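You operate a simulated robot arm through the tools that you are given. There is no shell and no other tool. Be economical: measure what you need, move in short steps, check, and stop when the job is done.

You are at the controls of a simulated robot arm. One attempt, no reset.

TASK
Take the green spacer from the packing table top and leave it on the grey panel.

The check looks at the end state, three seconds after you hand in, the way a careful person would. Anything else that was tipped, shoved, dropped, spilled or broken makes it a failure.

THE ROBOT
A 6-joint arm with a two-finger parallel gripper, fixed in place. Base frame: the origin is at the foot of the arm, x ahead of it, y to its left, z up; the work surface is at about z = 0. Readings come in m, degrees, newtons and seconds.
With the tool pointing down near the work surface it reaches from about 0.18 to 0.46 m from the base axis. Its first joint turns from -70.0 to 70.0 degrees. Payload 1.9 kg.
The TCP is the grasp point between the finger pads, 0.023 m short of the fingertips. In the tool frame z runs along the fingers and y along their closing line. Largest opening 0.094 m; finger width 0.038, thickness 0.01; the body of the gripper, 0.054 by 0.096 m, starts 0.039 m behind the TCP.
Orientation is told as [roll, pitch, yaw] about the base's x, y, z axes, in that order, counted from this pose: with the fingers straight down and closing along the base's y, the tool's x points along the base's -x, its y along +y and its z along -z.

THE INTERFACE
- The arm moves only by the tool play_rows. Its argument "deltas" is one flat list of numbers, 7 for each row, row after row: the shift along the base's x, y, z in units of 40 mm (1.0 is 40 mm), then the turn, a rotation vector about the base's x, y, z in units of 6 degrees (1.0 is 6 degrees), then the gripper command, from -1 (shut) to 1 (fully open), values between in proportion. In form: [tx, ty, tz, rx, ry, rz, hand, tx, ty, tz, rx, ry, rz, hand, ...]. A call has 1 to 12 rows; each row shifts and turns the commanded pose from where the row before left it. A call with a number of a shift or a turn outside -1 to 1 is refused whole. Rows are played at 5 a second. More than 0.05 m and 8.6 degrees between two rows, or a gripper value outside its range, and nothing of the call is played. A pose out of reach is approached as far as the arm can. The call stops where the force on the tool passes 40 N (or 10 N more than at its start, if that is more) or the arm is blocked; 0.2 s more then pass. Each finger travels about 0.108 m/s and halts on what it meets, pressing with about 43 N; the grip force reading is that of the motor and also rises with nothing between the fingers. The clock runs only during rows and for 0.2 s after the last one: add rows that do not move to give the fingers time. The reply holds the time, the measured pose of the TCP, the force on the tool along the base axes, the opening and the grip force, in the units named above and with some noise, and new pictures: "views" is both (left out), scene, wrist or none.
- Cameras (640 x 400 px; columns grow to the right, rows downward): "scene" is fixed at [0.0612, 0.3134, 0.4234]; the picture's right is [-0.73, -0.68, 0.00], its down [-0.39, 0.42, -0.82] and it looks along [0.56, -0.60, -0.57] (base axes); focal length 214 px, centre (320, 200). "wrist" rides on the gripper at [0.086, 0.016, -0.075] in the tool frame; the picture's right is [-0.18, 0.98, 0.00], its down [-0.58, -0.11, -0.81] and it looks along [-0.79, -0.15, 0.59] (tool axes); focal length 243 px, centre (320, 200). There is no depth. A picture from a camera that has moved, and an enlarged one, comes with that camera's place and axes in the base frame and with its lens.
- close_up(camera, box): a new picture of the part [left, top, right, bottom] of that camera's present view, enlarged. The clock stands still meanwhile.
- finish_job(): hands the job in; it is judged then, once.

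Work in short steps. Places have to be worked out from the pictures, the camera data and where the tool is seen: move nearer, look again, correct. Check each grasp and each placing, and mend what went wrong. You have 90 turns and 170 pictures in all, those below and enlarged ones among them. Open the gripper and draw the arm clear of the work before you hand the job in, unless the task says otherwise; then end with one line.

The tools are called after "Request:" as a command line: name --argument value ..., lists and objects as JSON in quotes. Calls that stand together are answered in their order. play_rows: Moves the arm, as the interface text tells. Its arguments: {"type":"object","properties":{"deltas":{"type":"array","items":{"type":"number"}},"views":{"type":"string","enum":["both","scene","wrist","none"]}},"required":["deltas"]} The other tools are called the same way: close_up (camera, box) takes an enlarged picture of a part of a camera's view; finish_job () hands the job in.

At the start:

```text
t: 0.0
position: [0.3339, 0.0165, 0.281]
orientation: [0.0, -0.1, -0.1]
contact_force: [-0.2, 0.3, 0.3]
width: 0.0939
gripper_force: 0.0
```

scene: 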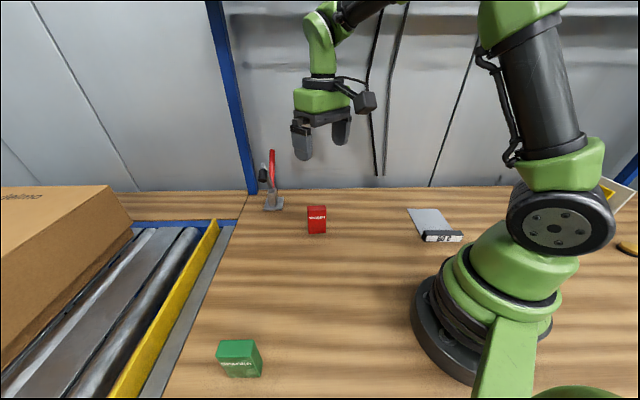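
wrist: 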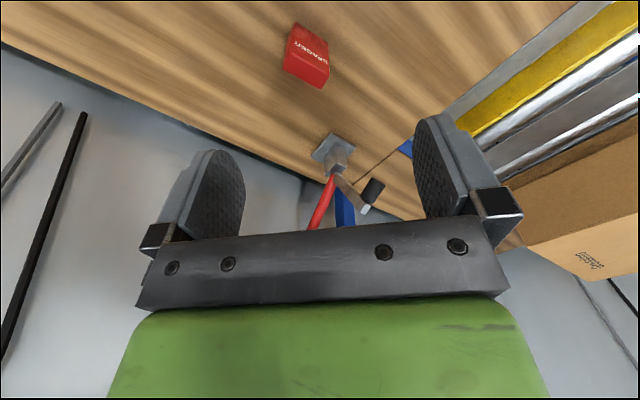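

I'll look closer at the green block and at the grey panel, which sits near (430,222) in the scene picture.

Request:
close_up --camera "scene" --box '[190, 320, 290, 390]'

Request:
close_up --camera "scene" --box '[380, 190, 490, 260]'

Request:
close_up --camera "scene" --box '[540, 160, 640, 270]'

```text
5.71 times, centred on (240, 355) of scene
camera zoom: at [0.0612, 0.3134, 0.4234], right [-0.73, -0.68, 0.0], down [-0.39, 0.42, -0.82], along [0.56, -0.6, -0.57], focal length 1226 px, centre (777, -686)
```

zoom: 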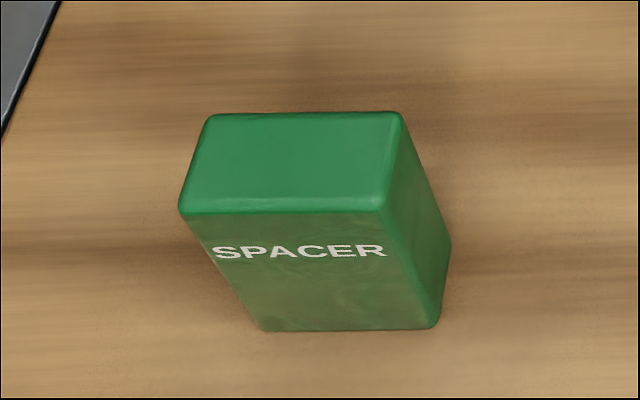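

```text
5.71 times, centred on (435, 225) of scene
camera zoom: at [0.0612, 0.3134, 0.4234], right [-0.73, -0.68, 0.0], down [-0.39, 0.42, -0.82], along [0.56, -0.6, -0.57], focal length 1226 px, centre (-337, 57)
```

zoom: 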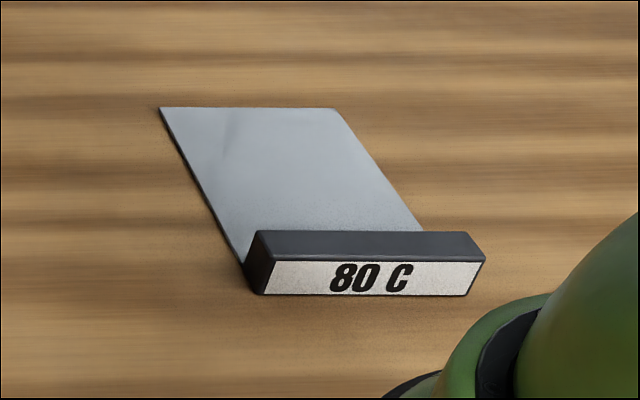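

```text
3.64 times, centred on (590, 215) of scene
camera zoom: at [0.0612, 0.3134, 0.4234], right [-0.73, -0.68, 0.0], down [-0.39, 0.42, -0.82], along [0.56, -0.6, -0.57], focal length 780 px, centre (-662, 146)
```

zoom: 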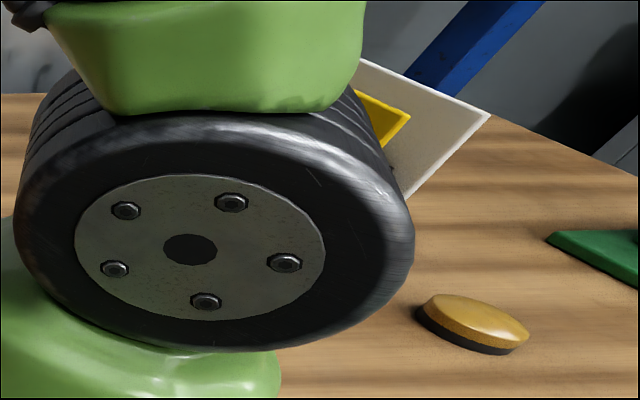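

The spacer looks upright, about 48 x 25 mm and 80 mm tall, centred near (0.235, 0.300) with its wide side along about 43°. I'll move above it at the present height with yaw near 43.5° and look again.

Request:
play_rows --deltas '[-0.274, 0.79, 0, 0, 0, 0.806, 1, -0.274, 0.79, 0, 0, 0, 0.806, 1, -0.274, 0.79, 0, 0, 0, 0.806, 1, -0.274, 0.79, 0, 0, 0, 0.806, 1, -0.274, 0.79, 0, 0, 0, 0.806, 1, -0.274, 0.79, 0, 0, 0, 0.806, 1, -0.274, 0.79, 0, 0, 0, 0.806, 1, -0.274, 0.79, 0, 0, 0, 0.806, 1, -0.274, 0.79, 0, 0, 0, 0.806, 1, 0, 0, 0, 0, 0, 0, 1]'

```text
t: 2.2
position: [0.2344, 0.3008, 0.2784]
orientation: [-0.2, -0.1, 43.4]
contact_force: [-0.4, -0.1, -0.5]
width: 0.0942
gripper_force: 0.2
camera wrist: at [0.1585, 0.2548, 0.3523], right [-0.54, 0.84, 0.0], down [0.49, 0.32, 0.81], along [0.68, 0.44, -0.59], focal length 243 px, centre (320, 200)
```

scene: 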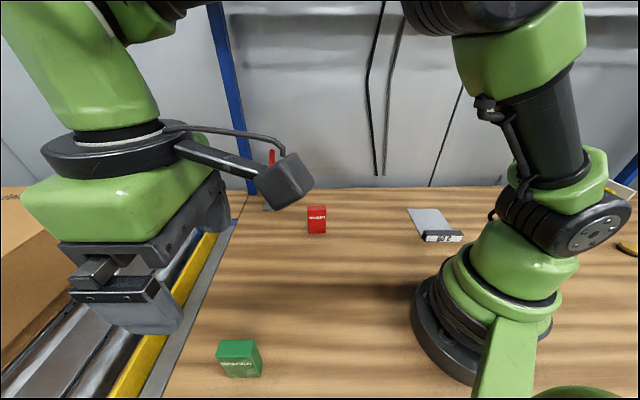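
wrist: 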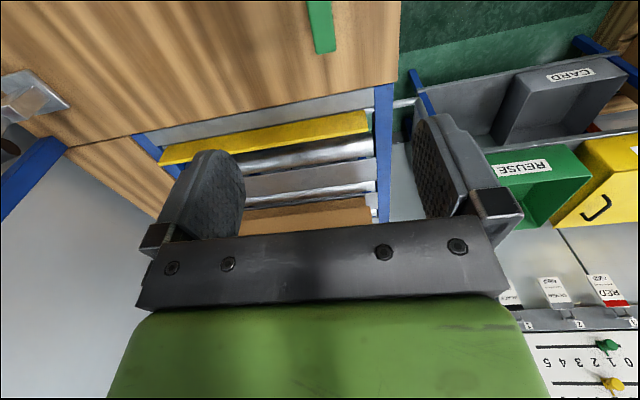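

The spacer shows at the top of the wrist picture, roughly where I expected it. I'll enlarge it to check the lateral offset and thickness.

Request:
close_up --camera "wrist" --box '[270, 0, 370, 62]'

```text
6.40 times, centred on (320, 31) of wrist
camera zoom: at [0.1585, 0.2548, 0.3523], right [-0.54, 0.84, 0.0], down [0.49, 0.32, 0.81], along [0.68, 0.44, -0.59], focal length 1553 px, centre (320, 1282)
```

zoom: 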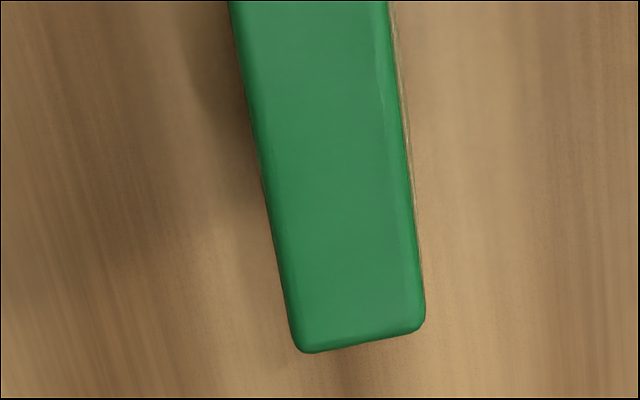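

The wrist view gives about 21 mm thickness and a centre near (0.2335, 0.304). The yaw agrees. I'll go down to z≈0.16 with a 2-3 mm sideways correction and check.

Request:
play_rows --deltas '[-0.02, 0.06, -0.75, 0, 0, 0, 1, 0, 0, -0.75, 0, 0, 0, 1, 0, 0, -0.75, 0, 0, 0, 1, 0, 0, -0.7, 0, 0, 0, 1, 0, 0, 0, 0, 0, 0, 1]'

```text
t: 3.4
position: [0.2338, 0.301, 0.1621]
orientation: [-0.1, -0.1, 43.5]
contact_force: [-0.1, 0.1, 0.3]
width: 0.0939
gripper_force: 0.0
camera wrist: at [0.1572, 0.2539, 0.2361], right [-0.54, 0.84, 0.0], down [0.49, 0.32, 0.81], along [0.68, 0.44, -0.59], focal length 243 px, centre (320, 200)
```

scene: 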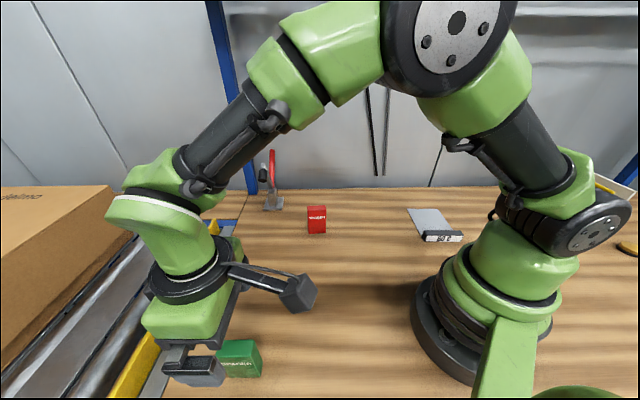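
wrist: 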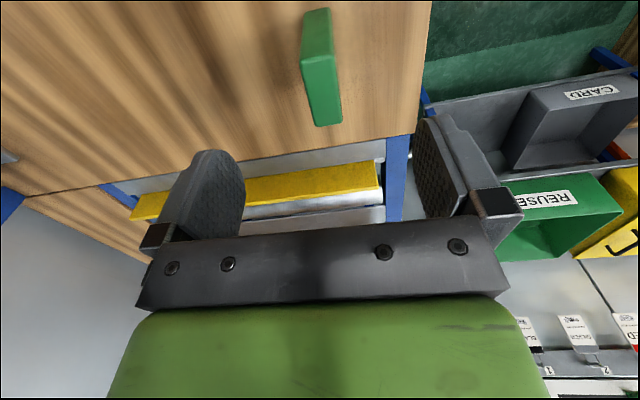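

The refined centre is (0.2335, 0.3055), height about 77 mm, so I need about 4.5 mm more in y. I'll go down to z≈0.055, with fingertips at 0.032 and the body clear of the top.

Request:
play_rows --deltas '[0, 0.115, -0.54, 0, 0, 0, 1, 0, 0, -0.54, 0, 0, 0, 1, 0, 0, -0.54, 0, 0, 0, 1, 0, 0, -0.54, 0, 0, 0, 1, 0, 0, -0.5, 0, 0, 0, 1, 0, 0, 0, 0, 0, 0, 1]'

```text
t: 4.8
position: [0.2341, 0.3079, 0.0583]
orientation: [-0.1, -0.1, 43.4]
contact_force: [0.1, -0.3, -1.0]
width: 0.0938
gripper_force: 0.1
camera wrist: at [0.1582, 0.26, 0.1322], right [-0.54, 0.84, 0.0], down [0.49, 0.32, 0.81], along [0.68, 0.44, -0.59], focal length 243 px, centre (320, 200)
```

scene: 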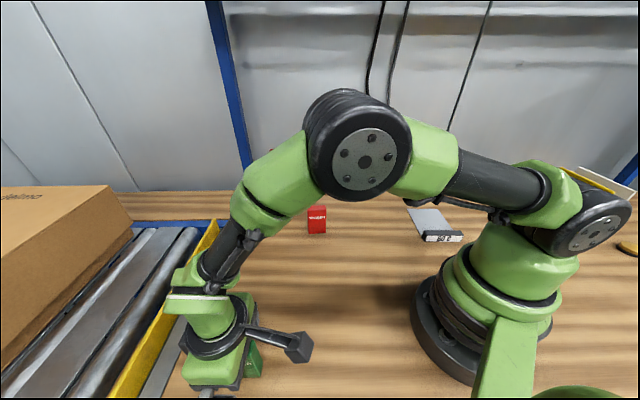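
wrist: 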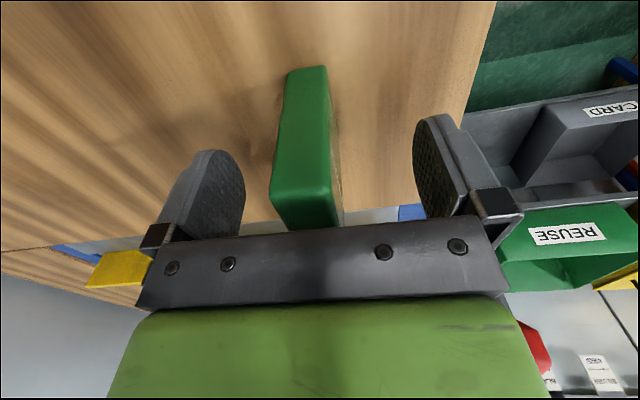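

The spacer sits centred between the fingers within about 1 mm. I'll close on it.

Request:
play_rows --deltas '[0, 0, 0, 0, 0, 0, 0.2, 0, 0, 0, 0, 0, 0, -0.3, 0, 0, 0, 0, 0, 0, -0.7, 0, 0, 0, 0, 0, 0, -1, 0, 0, 0, 0, 0, 0, -1, 0, 0, 0, 0, 0, 0, -1]' --views "wrist"

```text
t: 6.2
position: [0.2339, 0.3065, 0.0582]
orientation: [-0.1, -0.2, 43.5]
contact_force: [0.4, 0.5, 1.4]
width: 0.0215
gripper_force: 43.2
camera wrist: at [0.1582, 0.26, 0.1324], right [-0.54, 0.84, 0.0], down [0.49, 0.32, 0.81], along [0.68, 0.44, -0.59], focal length 243 px, centre (320, 200)
```

wrist: 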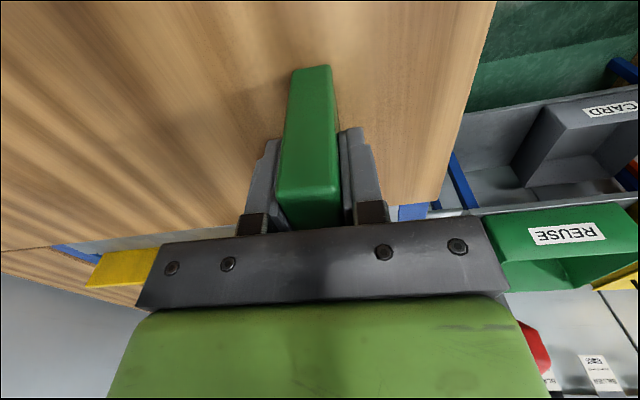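

The grip holds at 21.5 mm and 43 N. I'll lift straight up to z≈0.25 before swinging across.

Request:
play_rows --deltas '[0, 0, 0.5, 0, 0, 0, -1, 0, 0, 0.85, 0, 0, 0, -1, 0, 0, 0.85, 0, 0, 0, -1, 0, 0, 0.85, 0, 0, 0, -1, 0, 0, 0.85, 0, 0, 0, -1, 0, 0, 0.85, 0, 0, 0, -1, 0, 0, 0, 0, 0, 0, -1]'

```text
t: 7.8
position: [0.2343, 0.3079, 0.2462]
orientation: [-0.1, 0.0, 43.3]
contact_force: [0.1, -0.6, -0.9]
width: 0.0216
gripper_force: 42.9
camera wrist: at [0.1602, 0.2604, 0.321], right [-0.54, 0.84, 0.0], down [0.49, 0.32, 0.81], along [0.68, 0.44, -0.59], focal length 243 px, centre (320, 200)
```

scene: 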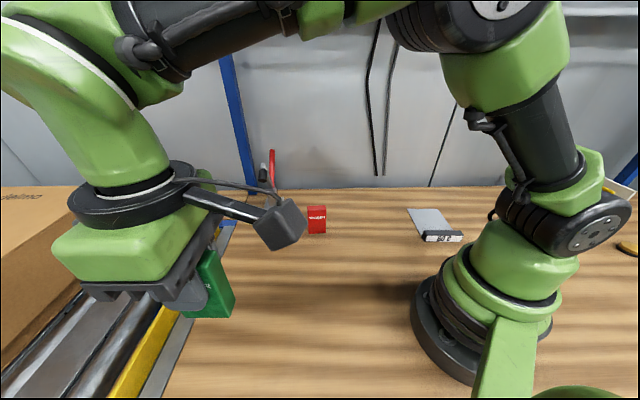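
wrist: 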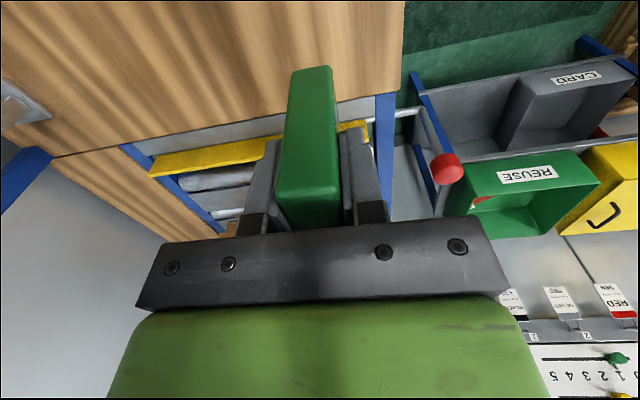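

The spacer is lifted and still held upright. Next I'll swing along an arc of about 0.36 m radius toward the panel at this height, first half now.

Request:
play_rows --deltas '[0.745, -0.7375, 0, 0, 0, -0.833, -1, 0.6525, -0.8075, 0, 0, 0, -0.833, -1, 0.5575, -0.8675, 0, 0, 0, -0.833, -1, 0.4575, -0.9175, 0, 0, 0, -0.833, -1, 0.3475, -0.9525, 0, 0, 0, -0.833, -1, 0.2425, -0.9775, 0, 0, 0, -0.833, -1, 0.1325, -0.99, 0, 0, 0, -0.833, -1, 0.0225, -0.9925, 0, 0, 0, -0.833, -1, -0.0875, -0.9775, 0, 0, 0, -0.833, -1, -0.215, -0.9525, 0, 0, 0, -0.833, -1, -0.29, -0.9175, 0, 0, 0, -0.833, -1, -0.3875, -0.875, 0, 0, 0, -0.833, -1]'

```text
t: 10.4
position: [0.3189, -0.1333, 0.2483]
orientation: [-0.1, -0.1, -16.6]
contact_force: [-0.6, -0.8, -0.9]
width: 0.0218
gripper_force: 43.0
camera wrist: at [0.2409, -0.0932, 0.3228], right [0.46, 0.89, 0.0], down [0.52, -0.27, 0.81], along [0.72, -0.37, -0.59], focal length 243 px, centre (320, 200)
```

scene: 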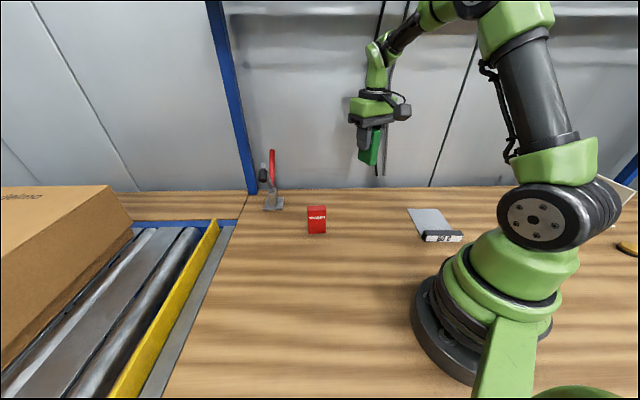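
wrist: 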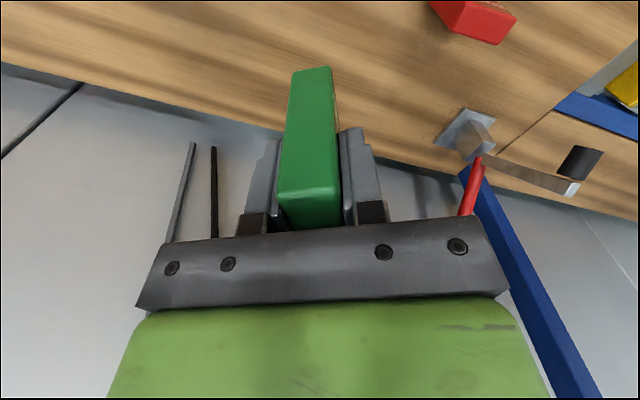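

Still held firmly. I'll finish the arc to above the panel at about (0.165, -0.286), yaw -46.5°.

Request:
play_rows --deltas '[-0.475, -0.8175, 0, 0, 0, -0.833, -1, -0.56, -0.7575, 0, 0, 0, -0.833, -1, -0.63, -0.6825, 0, 0, 0, -0.833, -1, -0.6975, -0.605, 0, 0, 0, -0.833, -1, -0.7525, -0.52, 0, 0, 0, -0.833, -1, -0.7975, -0.4325, 0, 0, 0, -0.833, -1, 0, 0, 0, 0, 0, 0, -1]'

```text
t: 12.0
position: [0.1659, -0.2825, 0.246]
orientation: [-0.2, -0.1, -46.5]
contact_force: [0.0, -1.3, -0.7]
width: 0.0217
gripper_force: 43.3
camera wrist: at [0.1165, -0.2084, 0.3212], right [0.84, 0.54, 0.0], down [0.32, -0.5, 0.81], along [0.44, -0.68, -0.59], focal length 243 px, centre (320, 200)
```

scene: 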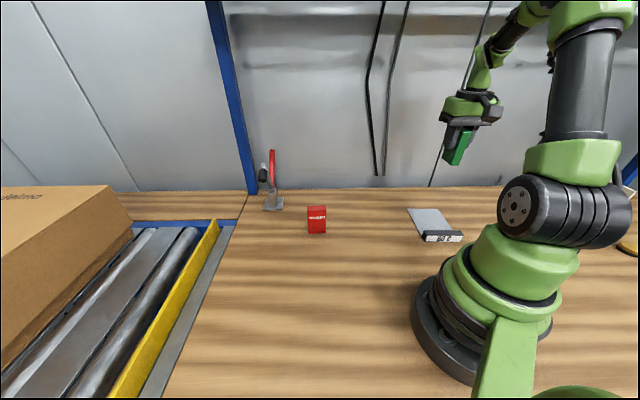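
wrist: 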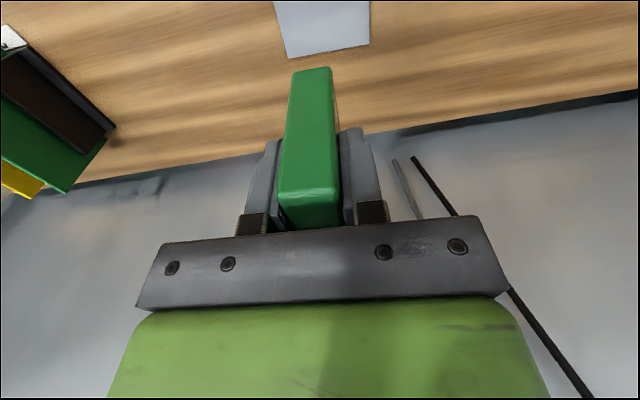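

The wrist view puts the panel's far edge midpoint near (0.196, -0.314), width 0.10 m. The spacer is laterally centred and roughly 45 mm inside that edge, so I'll lower to z≈0.12 and check.

Request:
play_rows --deltas '[0, 0, -0.8, 0, 0, 0, -1, 0, 0, -0.8, 0, 0, 0, -1, 0, 0, -0.8, 0, 0, 0, -1, 0, 0, -0.75, 0, 0, 0, -1, 0, 0, 0, 0, 0, 0, -1]'

Request:
close_up --camera "scene" --box '[380, 160, 500, 260]'

```text
t: 13.2
position: [0.1659, -0.2814, 0.1208]
orientation: [0.0, -0.1, -46.6]
contact_force: [-0.5, -0.8, -0.8]
width: 0.0217
gripper_force: 42.5
camera wrist: at [0.1165, -0.2073, 0.1952], right [0.84, 0.54, 0.0], down [0.32, -0.49, 0.81], along [0.44, -0.68, -0.59], focal length 243 px, centre (320, 200)
```

scene: 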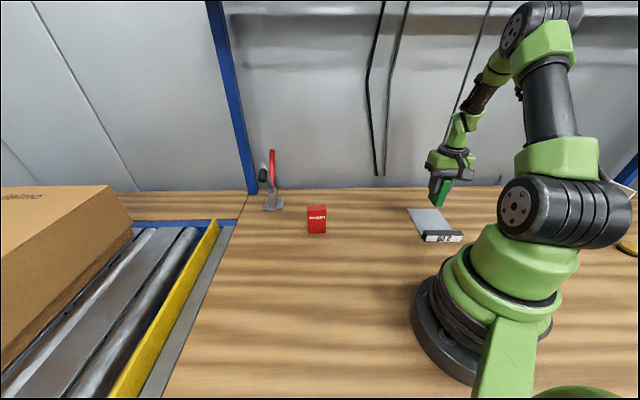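
wrist: 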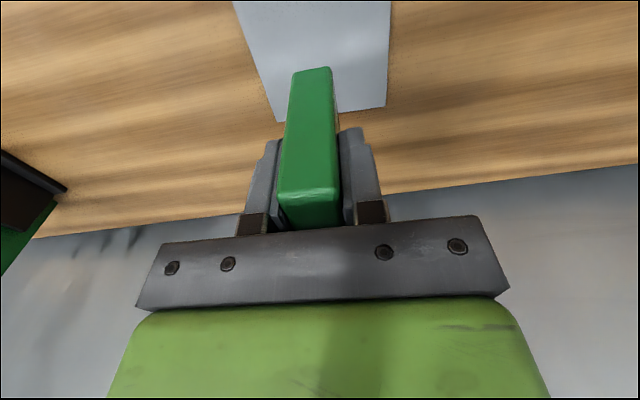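

```text
4.00 times, centred on (440, 210) of scene
camera zoom: at [0.0612, 0.3134, 0.4234], right [-0.73, -0.68, 0.0], down [-0.39, 0.42, -0.82], along [0.56, -0.6, -0.57], focal length 858 px, centre (-160, 160)
```

zoom: 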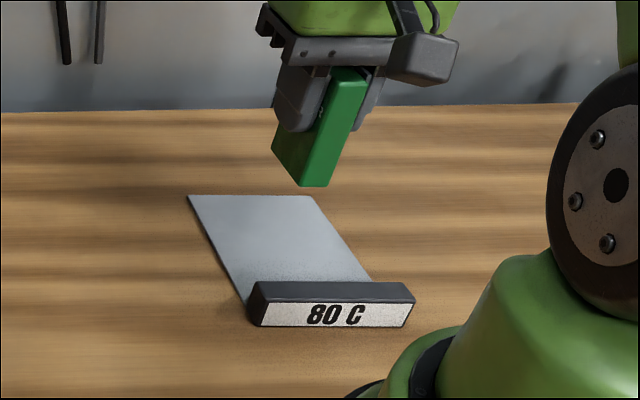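

The far edge midpoint is confirmed at (0.196, -0.313). I'll shift about 8 mm toward the panel's centre and lower until the bottom is about 7 mm above the panel.

Request:
play_rows --deltas '[-0.14, 0.15, -0.5, 0, 0, 0, -1, 0, 0, -0.5, 0, 0, 0, -1, 0, 0, -0.3, 0, 0, 0, -1, 0, 0, 0, 0, 0, 0, -1]'

Request:
close_up --camera "scene" --box '[380, 160, 500, 260]'

```text
t: 14.2
position: [0.1587, -0.2764, 0.0673]
orientation: [-0.1, 0.0, -46.6]
contact_force: [-0.4, 0.3, -0.3]
width: 0.0215
gripper_force: 43.1
camera wrist: at [0.1096, -0.2021, 0.1416], right [0.84, 0.54, 0.0], down [0.32, -0.49, 0.81], along [0.44, -0.68, -0.59], focal length 243 px, centre (320, 200)
```

scene: 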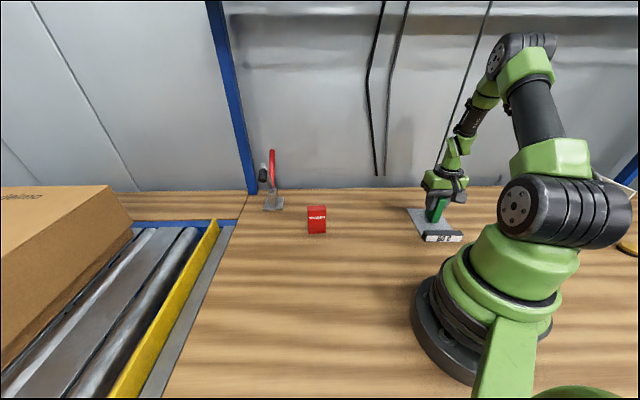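
wrist: 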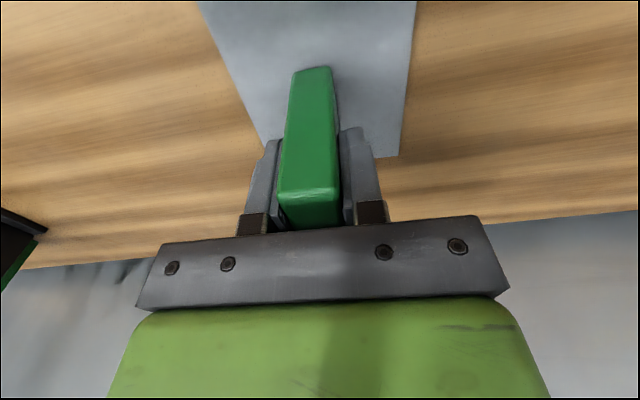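

```text
4.00 times, centred on (440, 210) of scene
camera zoom: at [0.0612, 0.3134, 0.4234], right [-0.73, -0.68, 0.0], down [-0.39, 0.42, -0.82], along [0.56, -0.6, -0.57], focal length 858 px, centre (-160, 160)
```

zoom: 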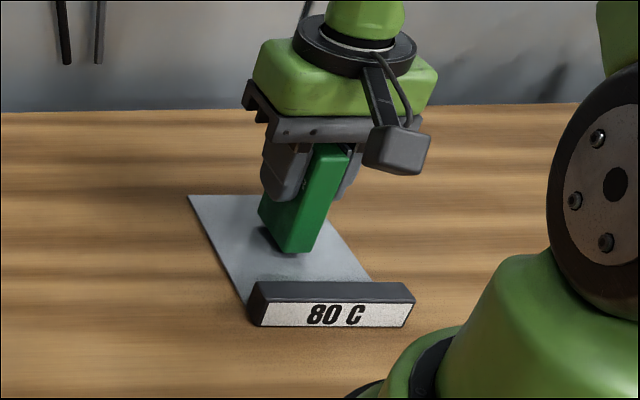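

The spacer is over the panel with margin on every side and clear of the label bar. I'll lower in about 1 mm steps, watching for contact force.

Request:
play_rows --deltas '[0, 0, -0.05, 0, 0, 0, -1, 0, 0, -0.03, 0, 0, 0, -1, 0, 0, -0.025, 0, 0, 0, -1, 0, 0, -0.025, 0, 0, 0, -1, 0, 0, 0, 0, 0, 0, -1]' --views "none"

```text
t: 15.4
position: [0.1591, -0.2777, 0.0627]
orientation: [-0.1, -0.1, -46.5]
contact_force: [-0.4, 0.5, -0.6]
width: 0.0218
gripper_force: 42.6
```

No contact yet, so I continue in small steps.

Request:
play_rows --deltas '[0, 0, -0.025, 0, 0, 0, -1, 0, 0, -0.02, 0, 0, 0, -1, 0, 0, 0, 0, 0, 0, -1]' --views "none"

Request:
close_up --camera "scene" --box '[415, 190, 475, 240]'

```text
t: 16.2
position: [0.1601, -0.2788, 0.0606]
orientation: [-0.1, -0.1, -46.5]
contact_force: [-0.9, 6.6, 24.4]
width: 0.0216
gripper_force: 43.0
```

```text
8.00 times, centred on (445, 215) of scene
camera zoom: at [0.0612, 0.3135, 0.4234], right [-0.73, -0.68, 0.0], down [-0.39, 0.42, -0.82], along [0.56, -0.6, -0.57], focal length 1716 px, centre (-680, 80)
```

zoom: 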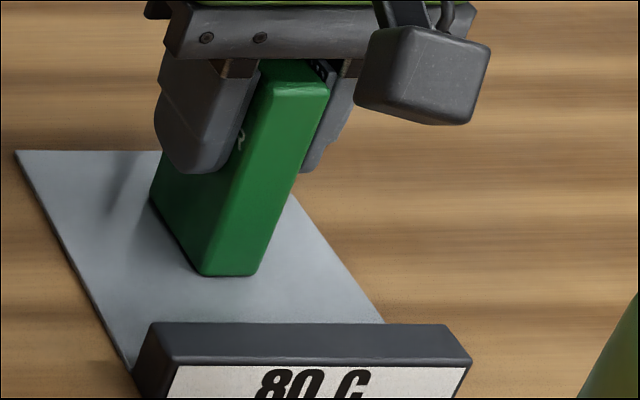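

Contact at z≈0.0606 (24 N up), and the spacer stands on the panel. I'll ease the pressure slightly and open the fingers gradually.

Request:
play_rows --deltas '[0, 0, 0.012, 0, 0, 0, -1, 0, 0, 0, 0, 0, 0, -0.6, 0, 0, 0, 0, 0, 0, -0.5, 0, 0, 0, 0, 0, 0, -0.4, 0, 0, 0, 0, 0, 0, -0.25, 0, 0, 0, 0, 0, 0, -0.1, 0, 0, 0, 0, 0, 0, -0.1]' --views "wrist"

Request:
close_up --camera "scene" --box '[415, 190, 475, 240]'

```text
t: 17.8
position: [0.1592, -0.2788, 0.0612]
orientation: [-0.1, -0.1, -46.6]
contact_force: [-0.2, 0.1, 0.1]
width: 0.0425
gripper_force: 0.1
camera wrist: at [0.1103, -0.2037, 0.1358], right [0.84, 0.54, 0.0], down [0.32, -0.49, 0.81], along [0.44, -0.68, -0.59], focal length 243 px, centre (320, 200)
```

wrist: 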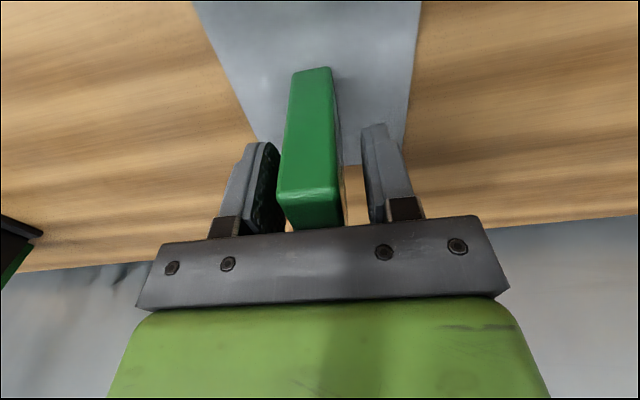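

```text
8.00 times, centred on (445, 215) of scene
camera zoom: at [0.0612, 0.3134, 0.4234], right [-0.73, -0.68, 0.0], down [-0.39, 0.42, -0.82], along [0.56, -0.6, -0.57], focal length 1716 px, centre (-680, 80)
```

zoom: 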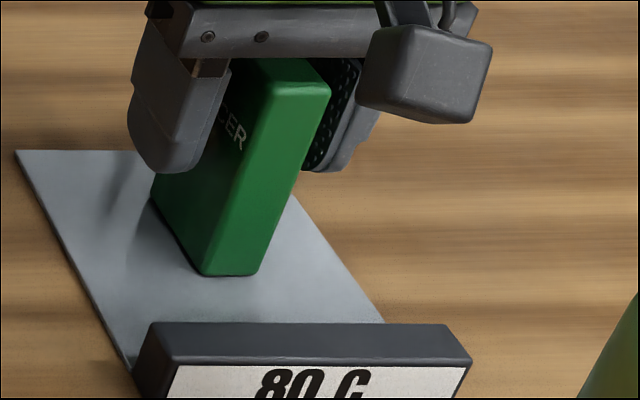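

The spacer stands free with gaps on both sides. I'll open a bit more and rise straight up.

Request:
play_rows --deltas '[0, 0, 0, 0, 0, 0, 0.3, 0, 0, 0.2, 0, 0, 0, 0.3, 0, 0, 0.5, 0, 0, 0, 0.3, 0, 0, 0.9, 0, 0, 0, 0.3, 0, 0, 0.9, 0, 0, 0, 0.3, 0, 0, 0.9, 0, 0, 0, 0.5, 0, 0, 0.9, 0, 0, 0, 1, 0, 0, 0, 0, 0, 0, 1]'

Request:
close_up --camera "scene" --box '[390, 170, 490, 250]'

```text
t: 19.6
position: [0.1599, -0.2796, 0.2345]
orientation: [-0.1, -0.1, -46.5]
contact_force: [-0.5, 0.1, -0.9]
width: 0.0938
gripper_force: 0.0
camera wrist: at [0.1107, -0.2051, 0.3095], right [0.84, 0.54, 0.0], down [0.32, -0.49, 0.81], along [0.44, -0.68, -0.59], focal length 243 px, centre (320, 200)
```

scene: 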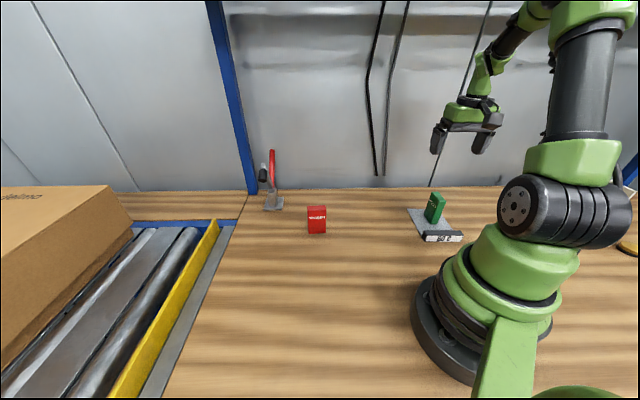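
wrist: 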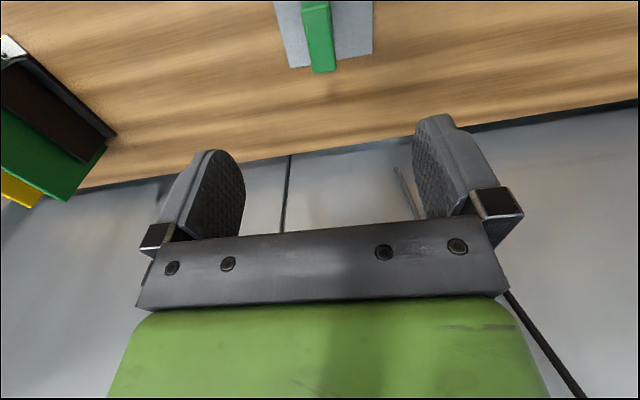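

```text
5.00 times, centred on (440, 210) of scene
camera zoom: at [0.0612, 0.3134, 0.4234], right [-0.73, -0.68, 0.0], down [-0.39, 0.42, -0.82], along [0.56, -0.6, -0.57], focal length 1072 px, centre (-280, 150)
```

zoom: 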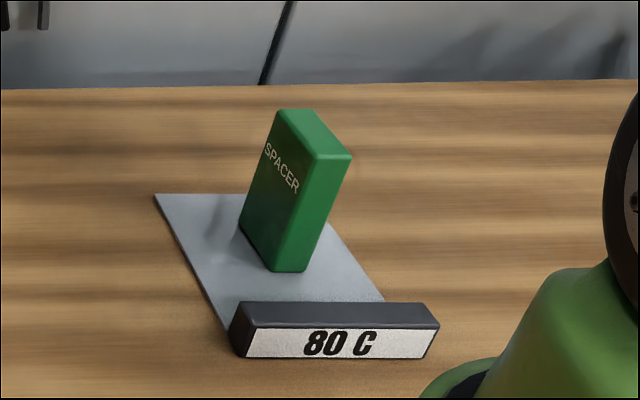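

The spacer stands upright and wholly on the grey panel, nothing else has been disturbed, and the open gripper is well above it. I'm handing in.

Request:
finish_job

```text
The job is handed in.
```

The green spacer is standing upright on the grey panel (the one labelled 80 C), and the gripper is open and clear above it.
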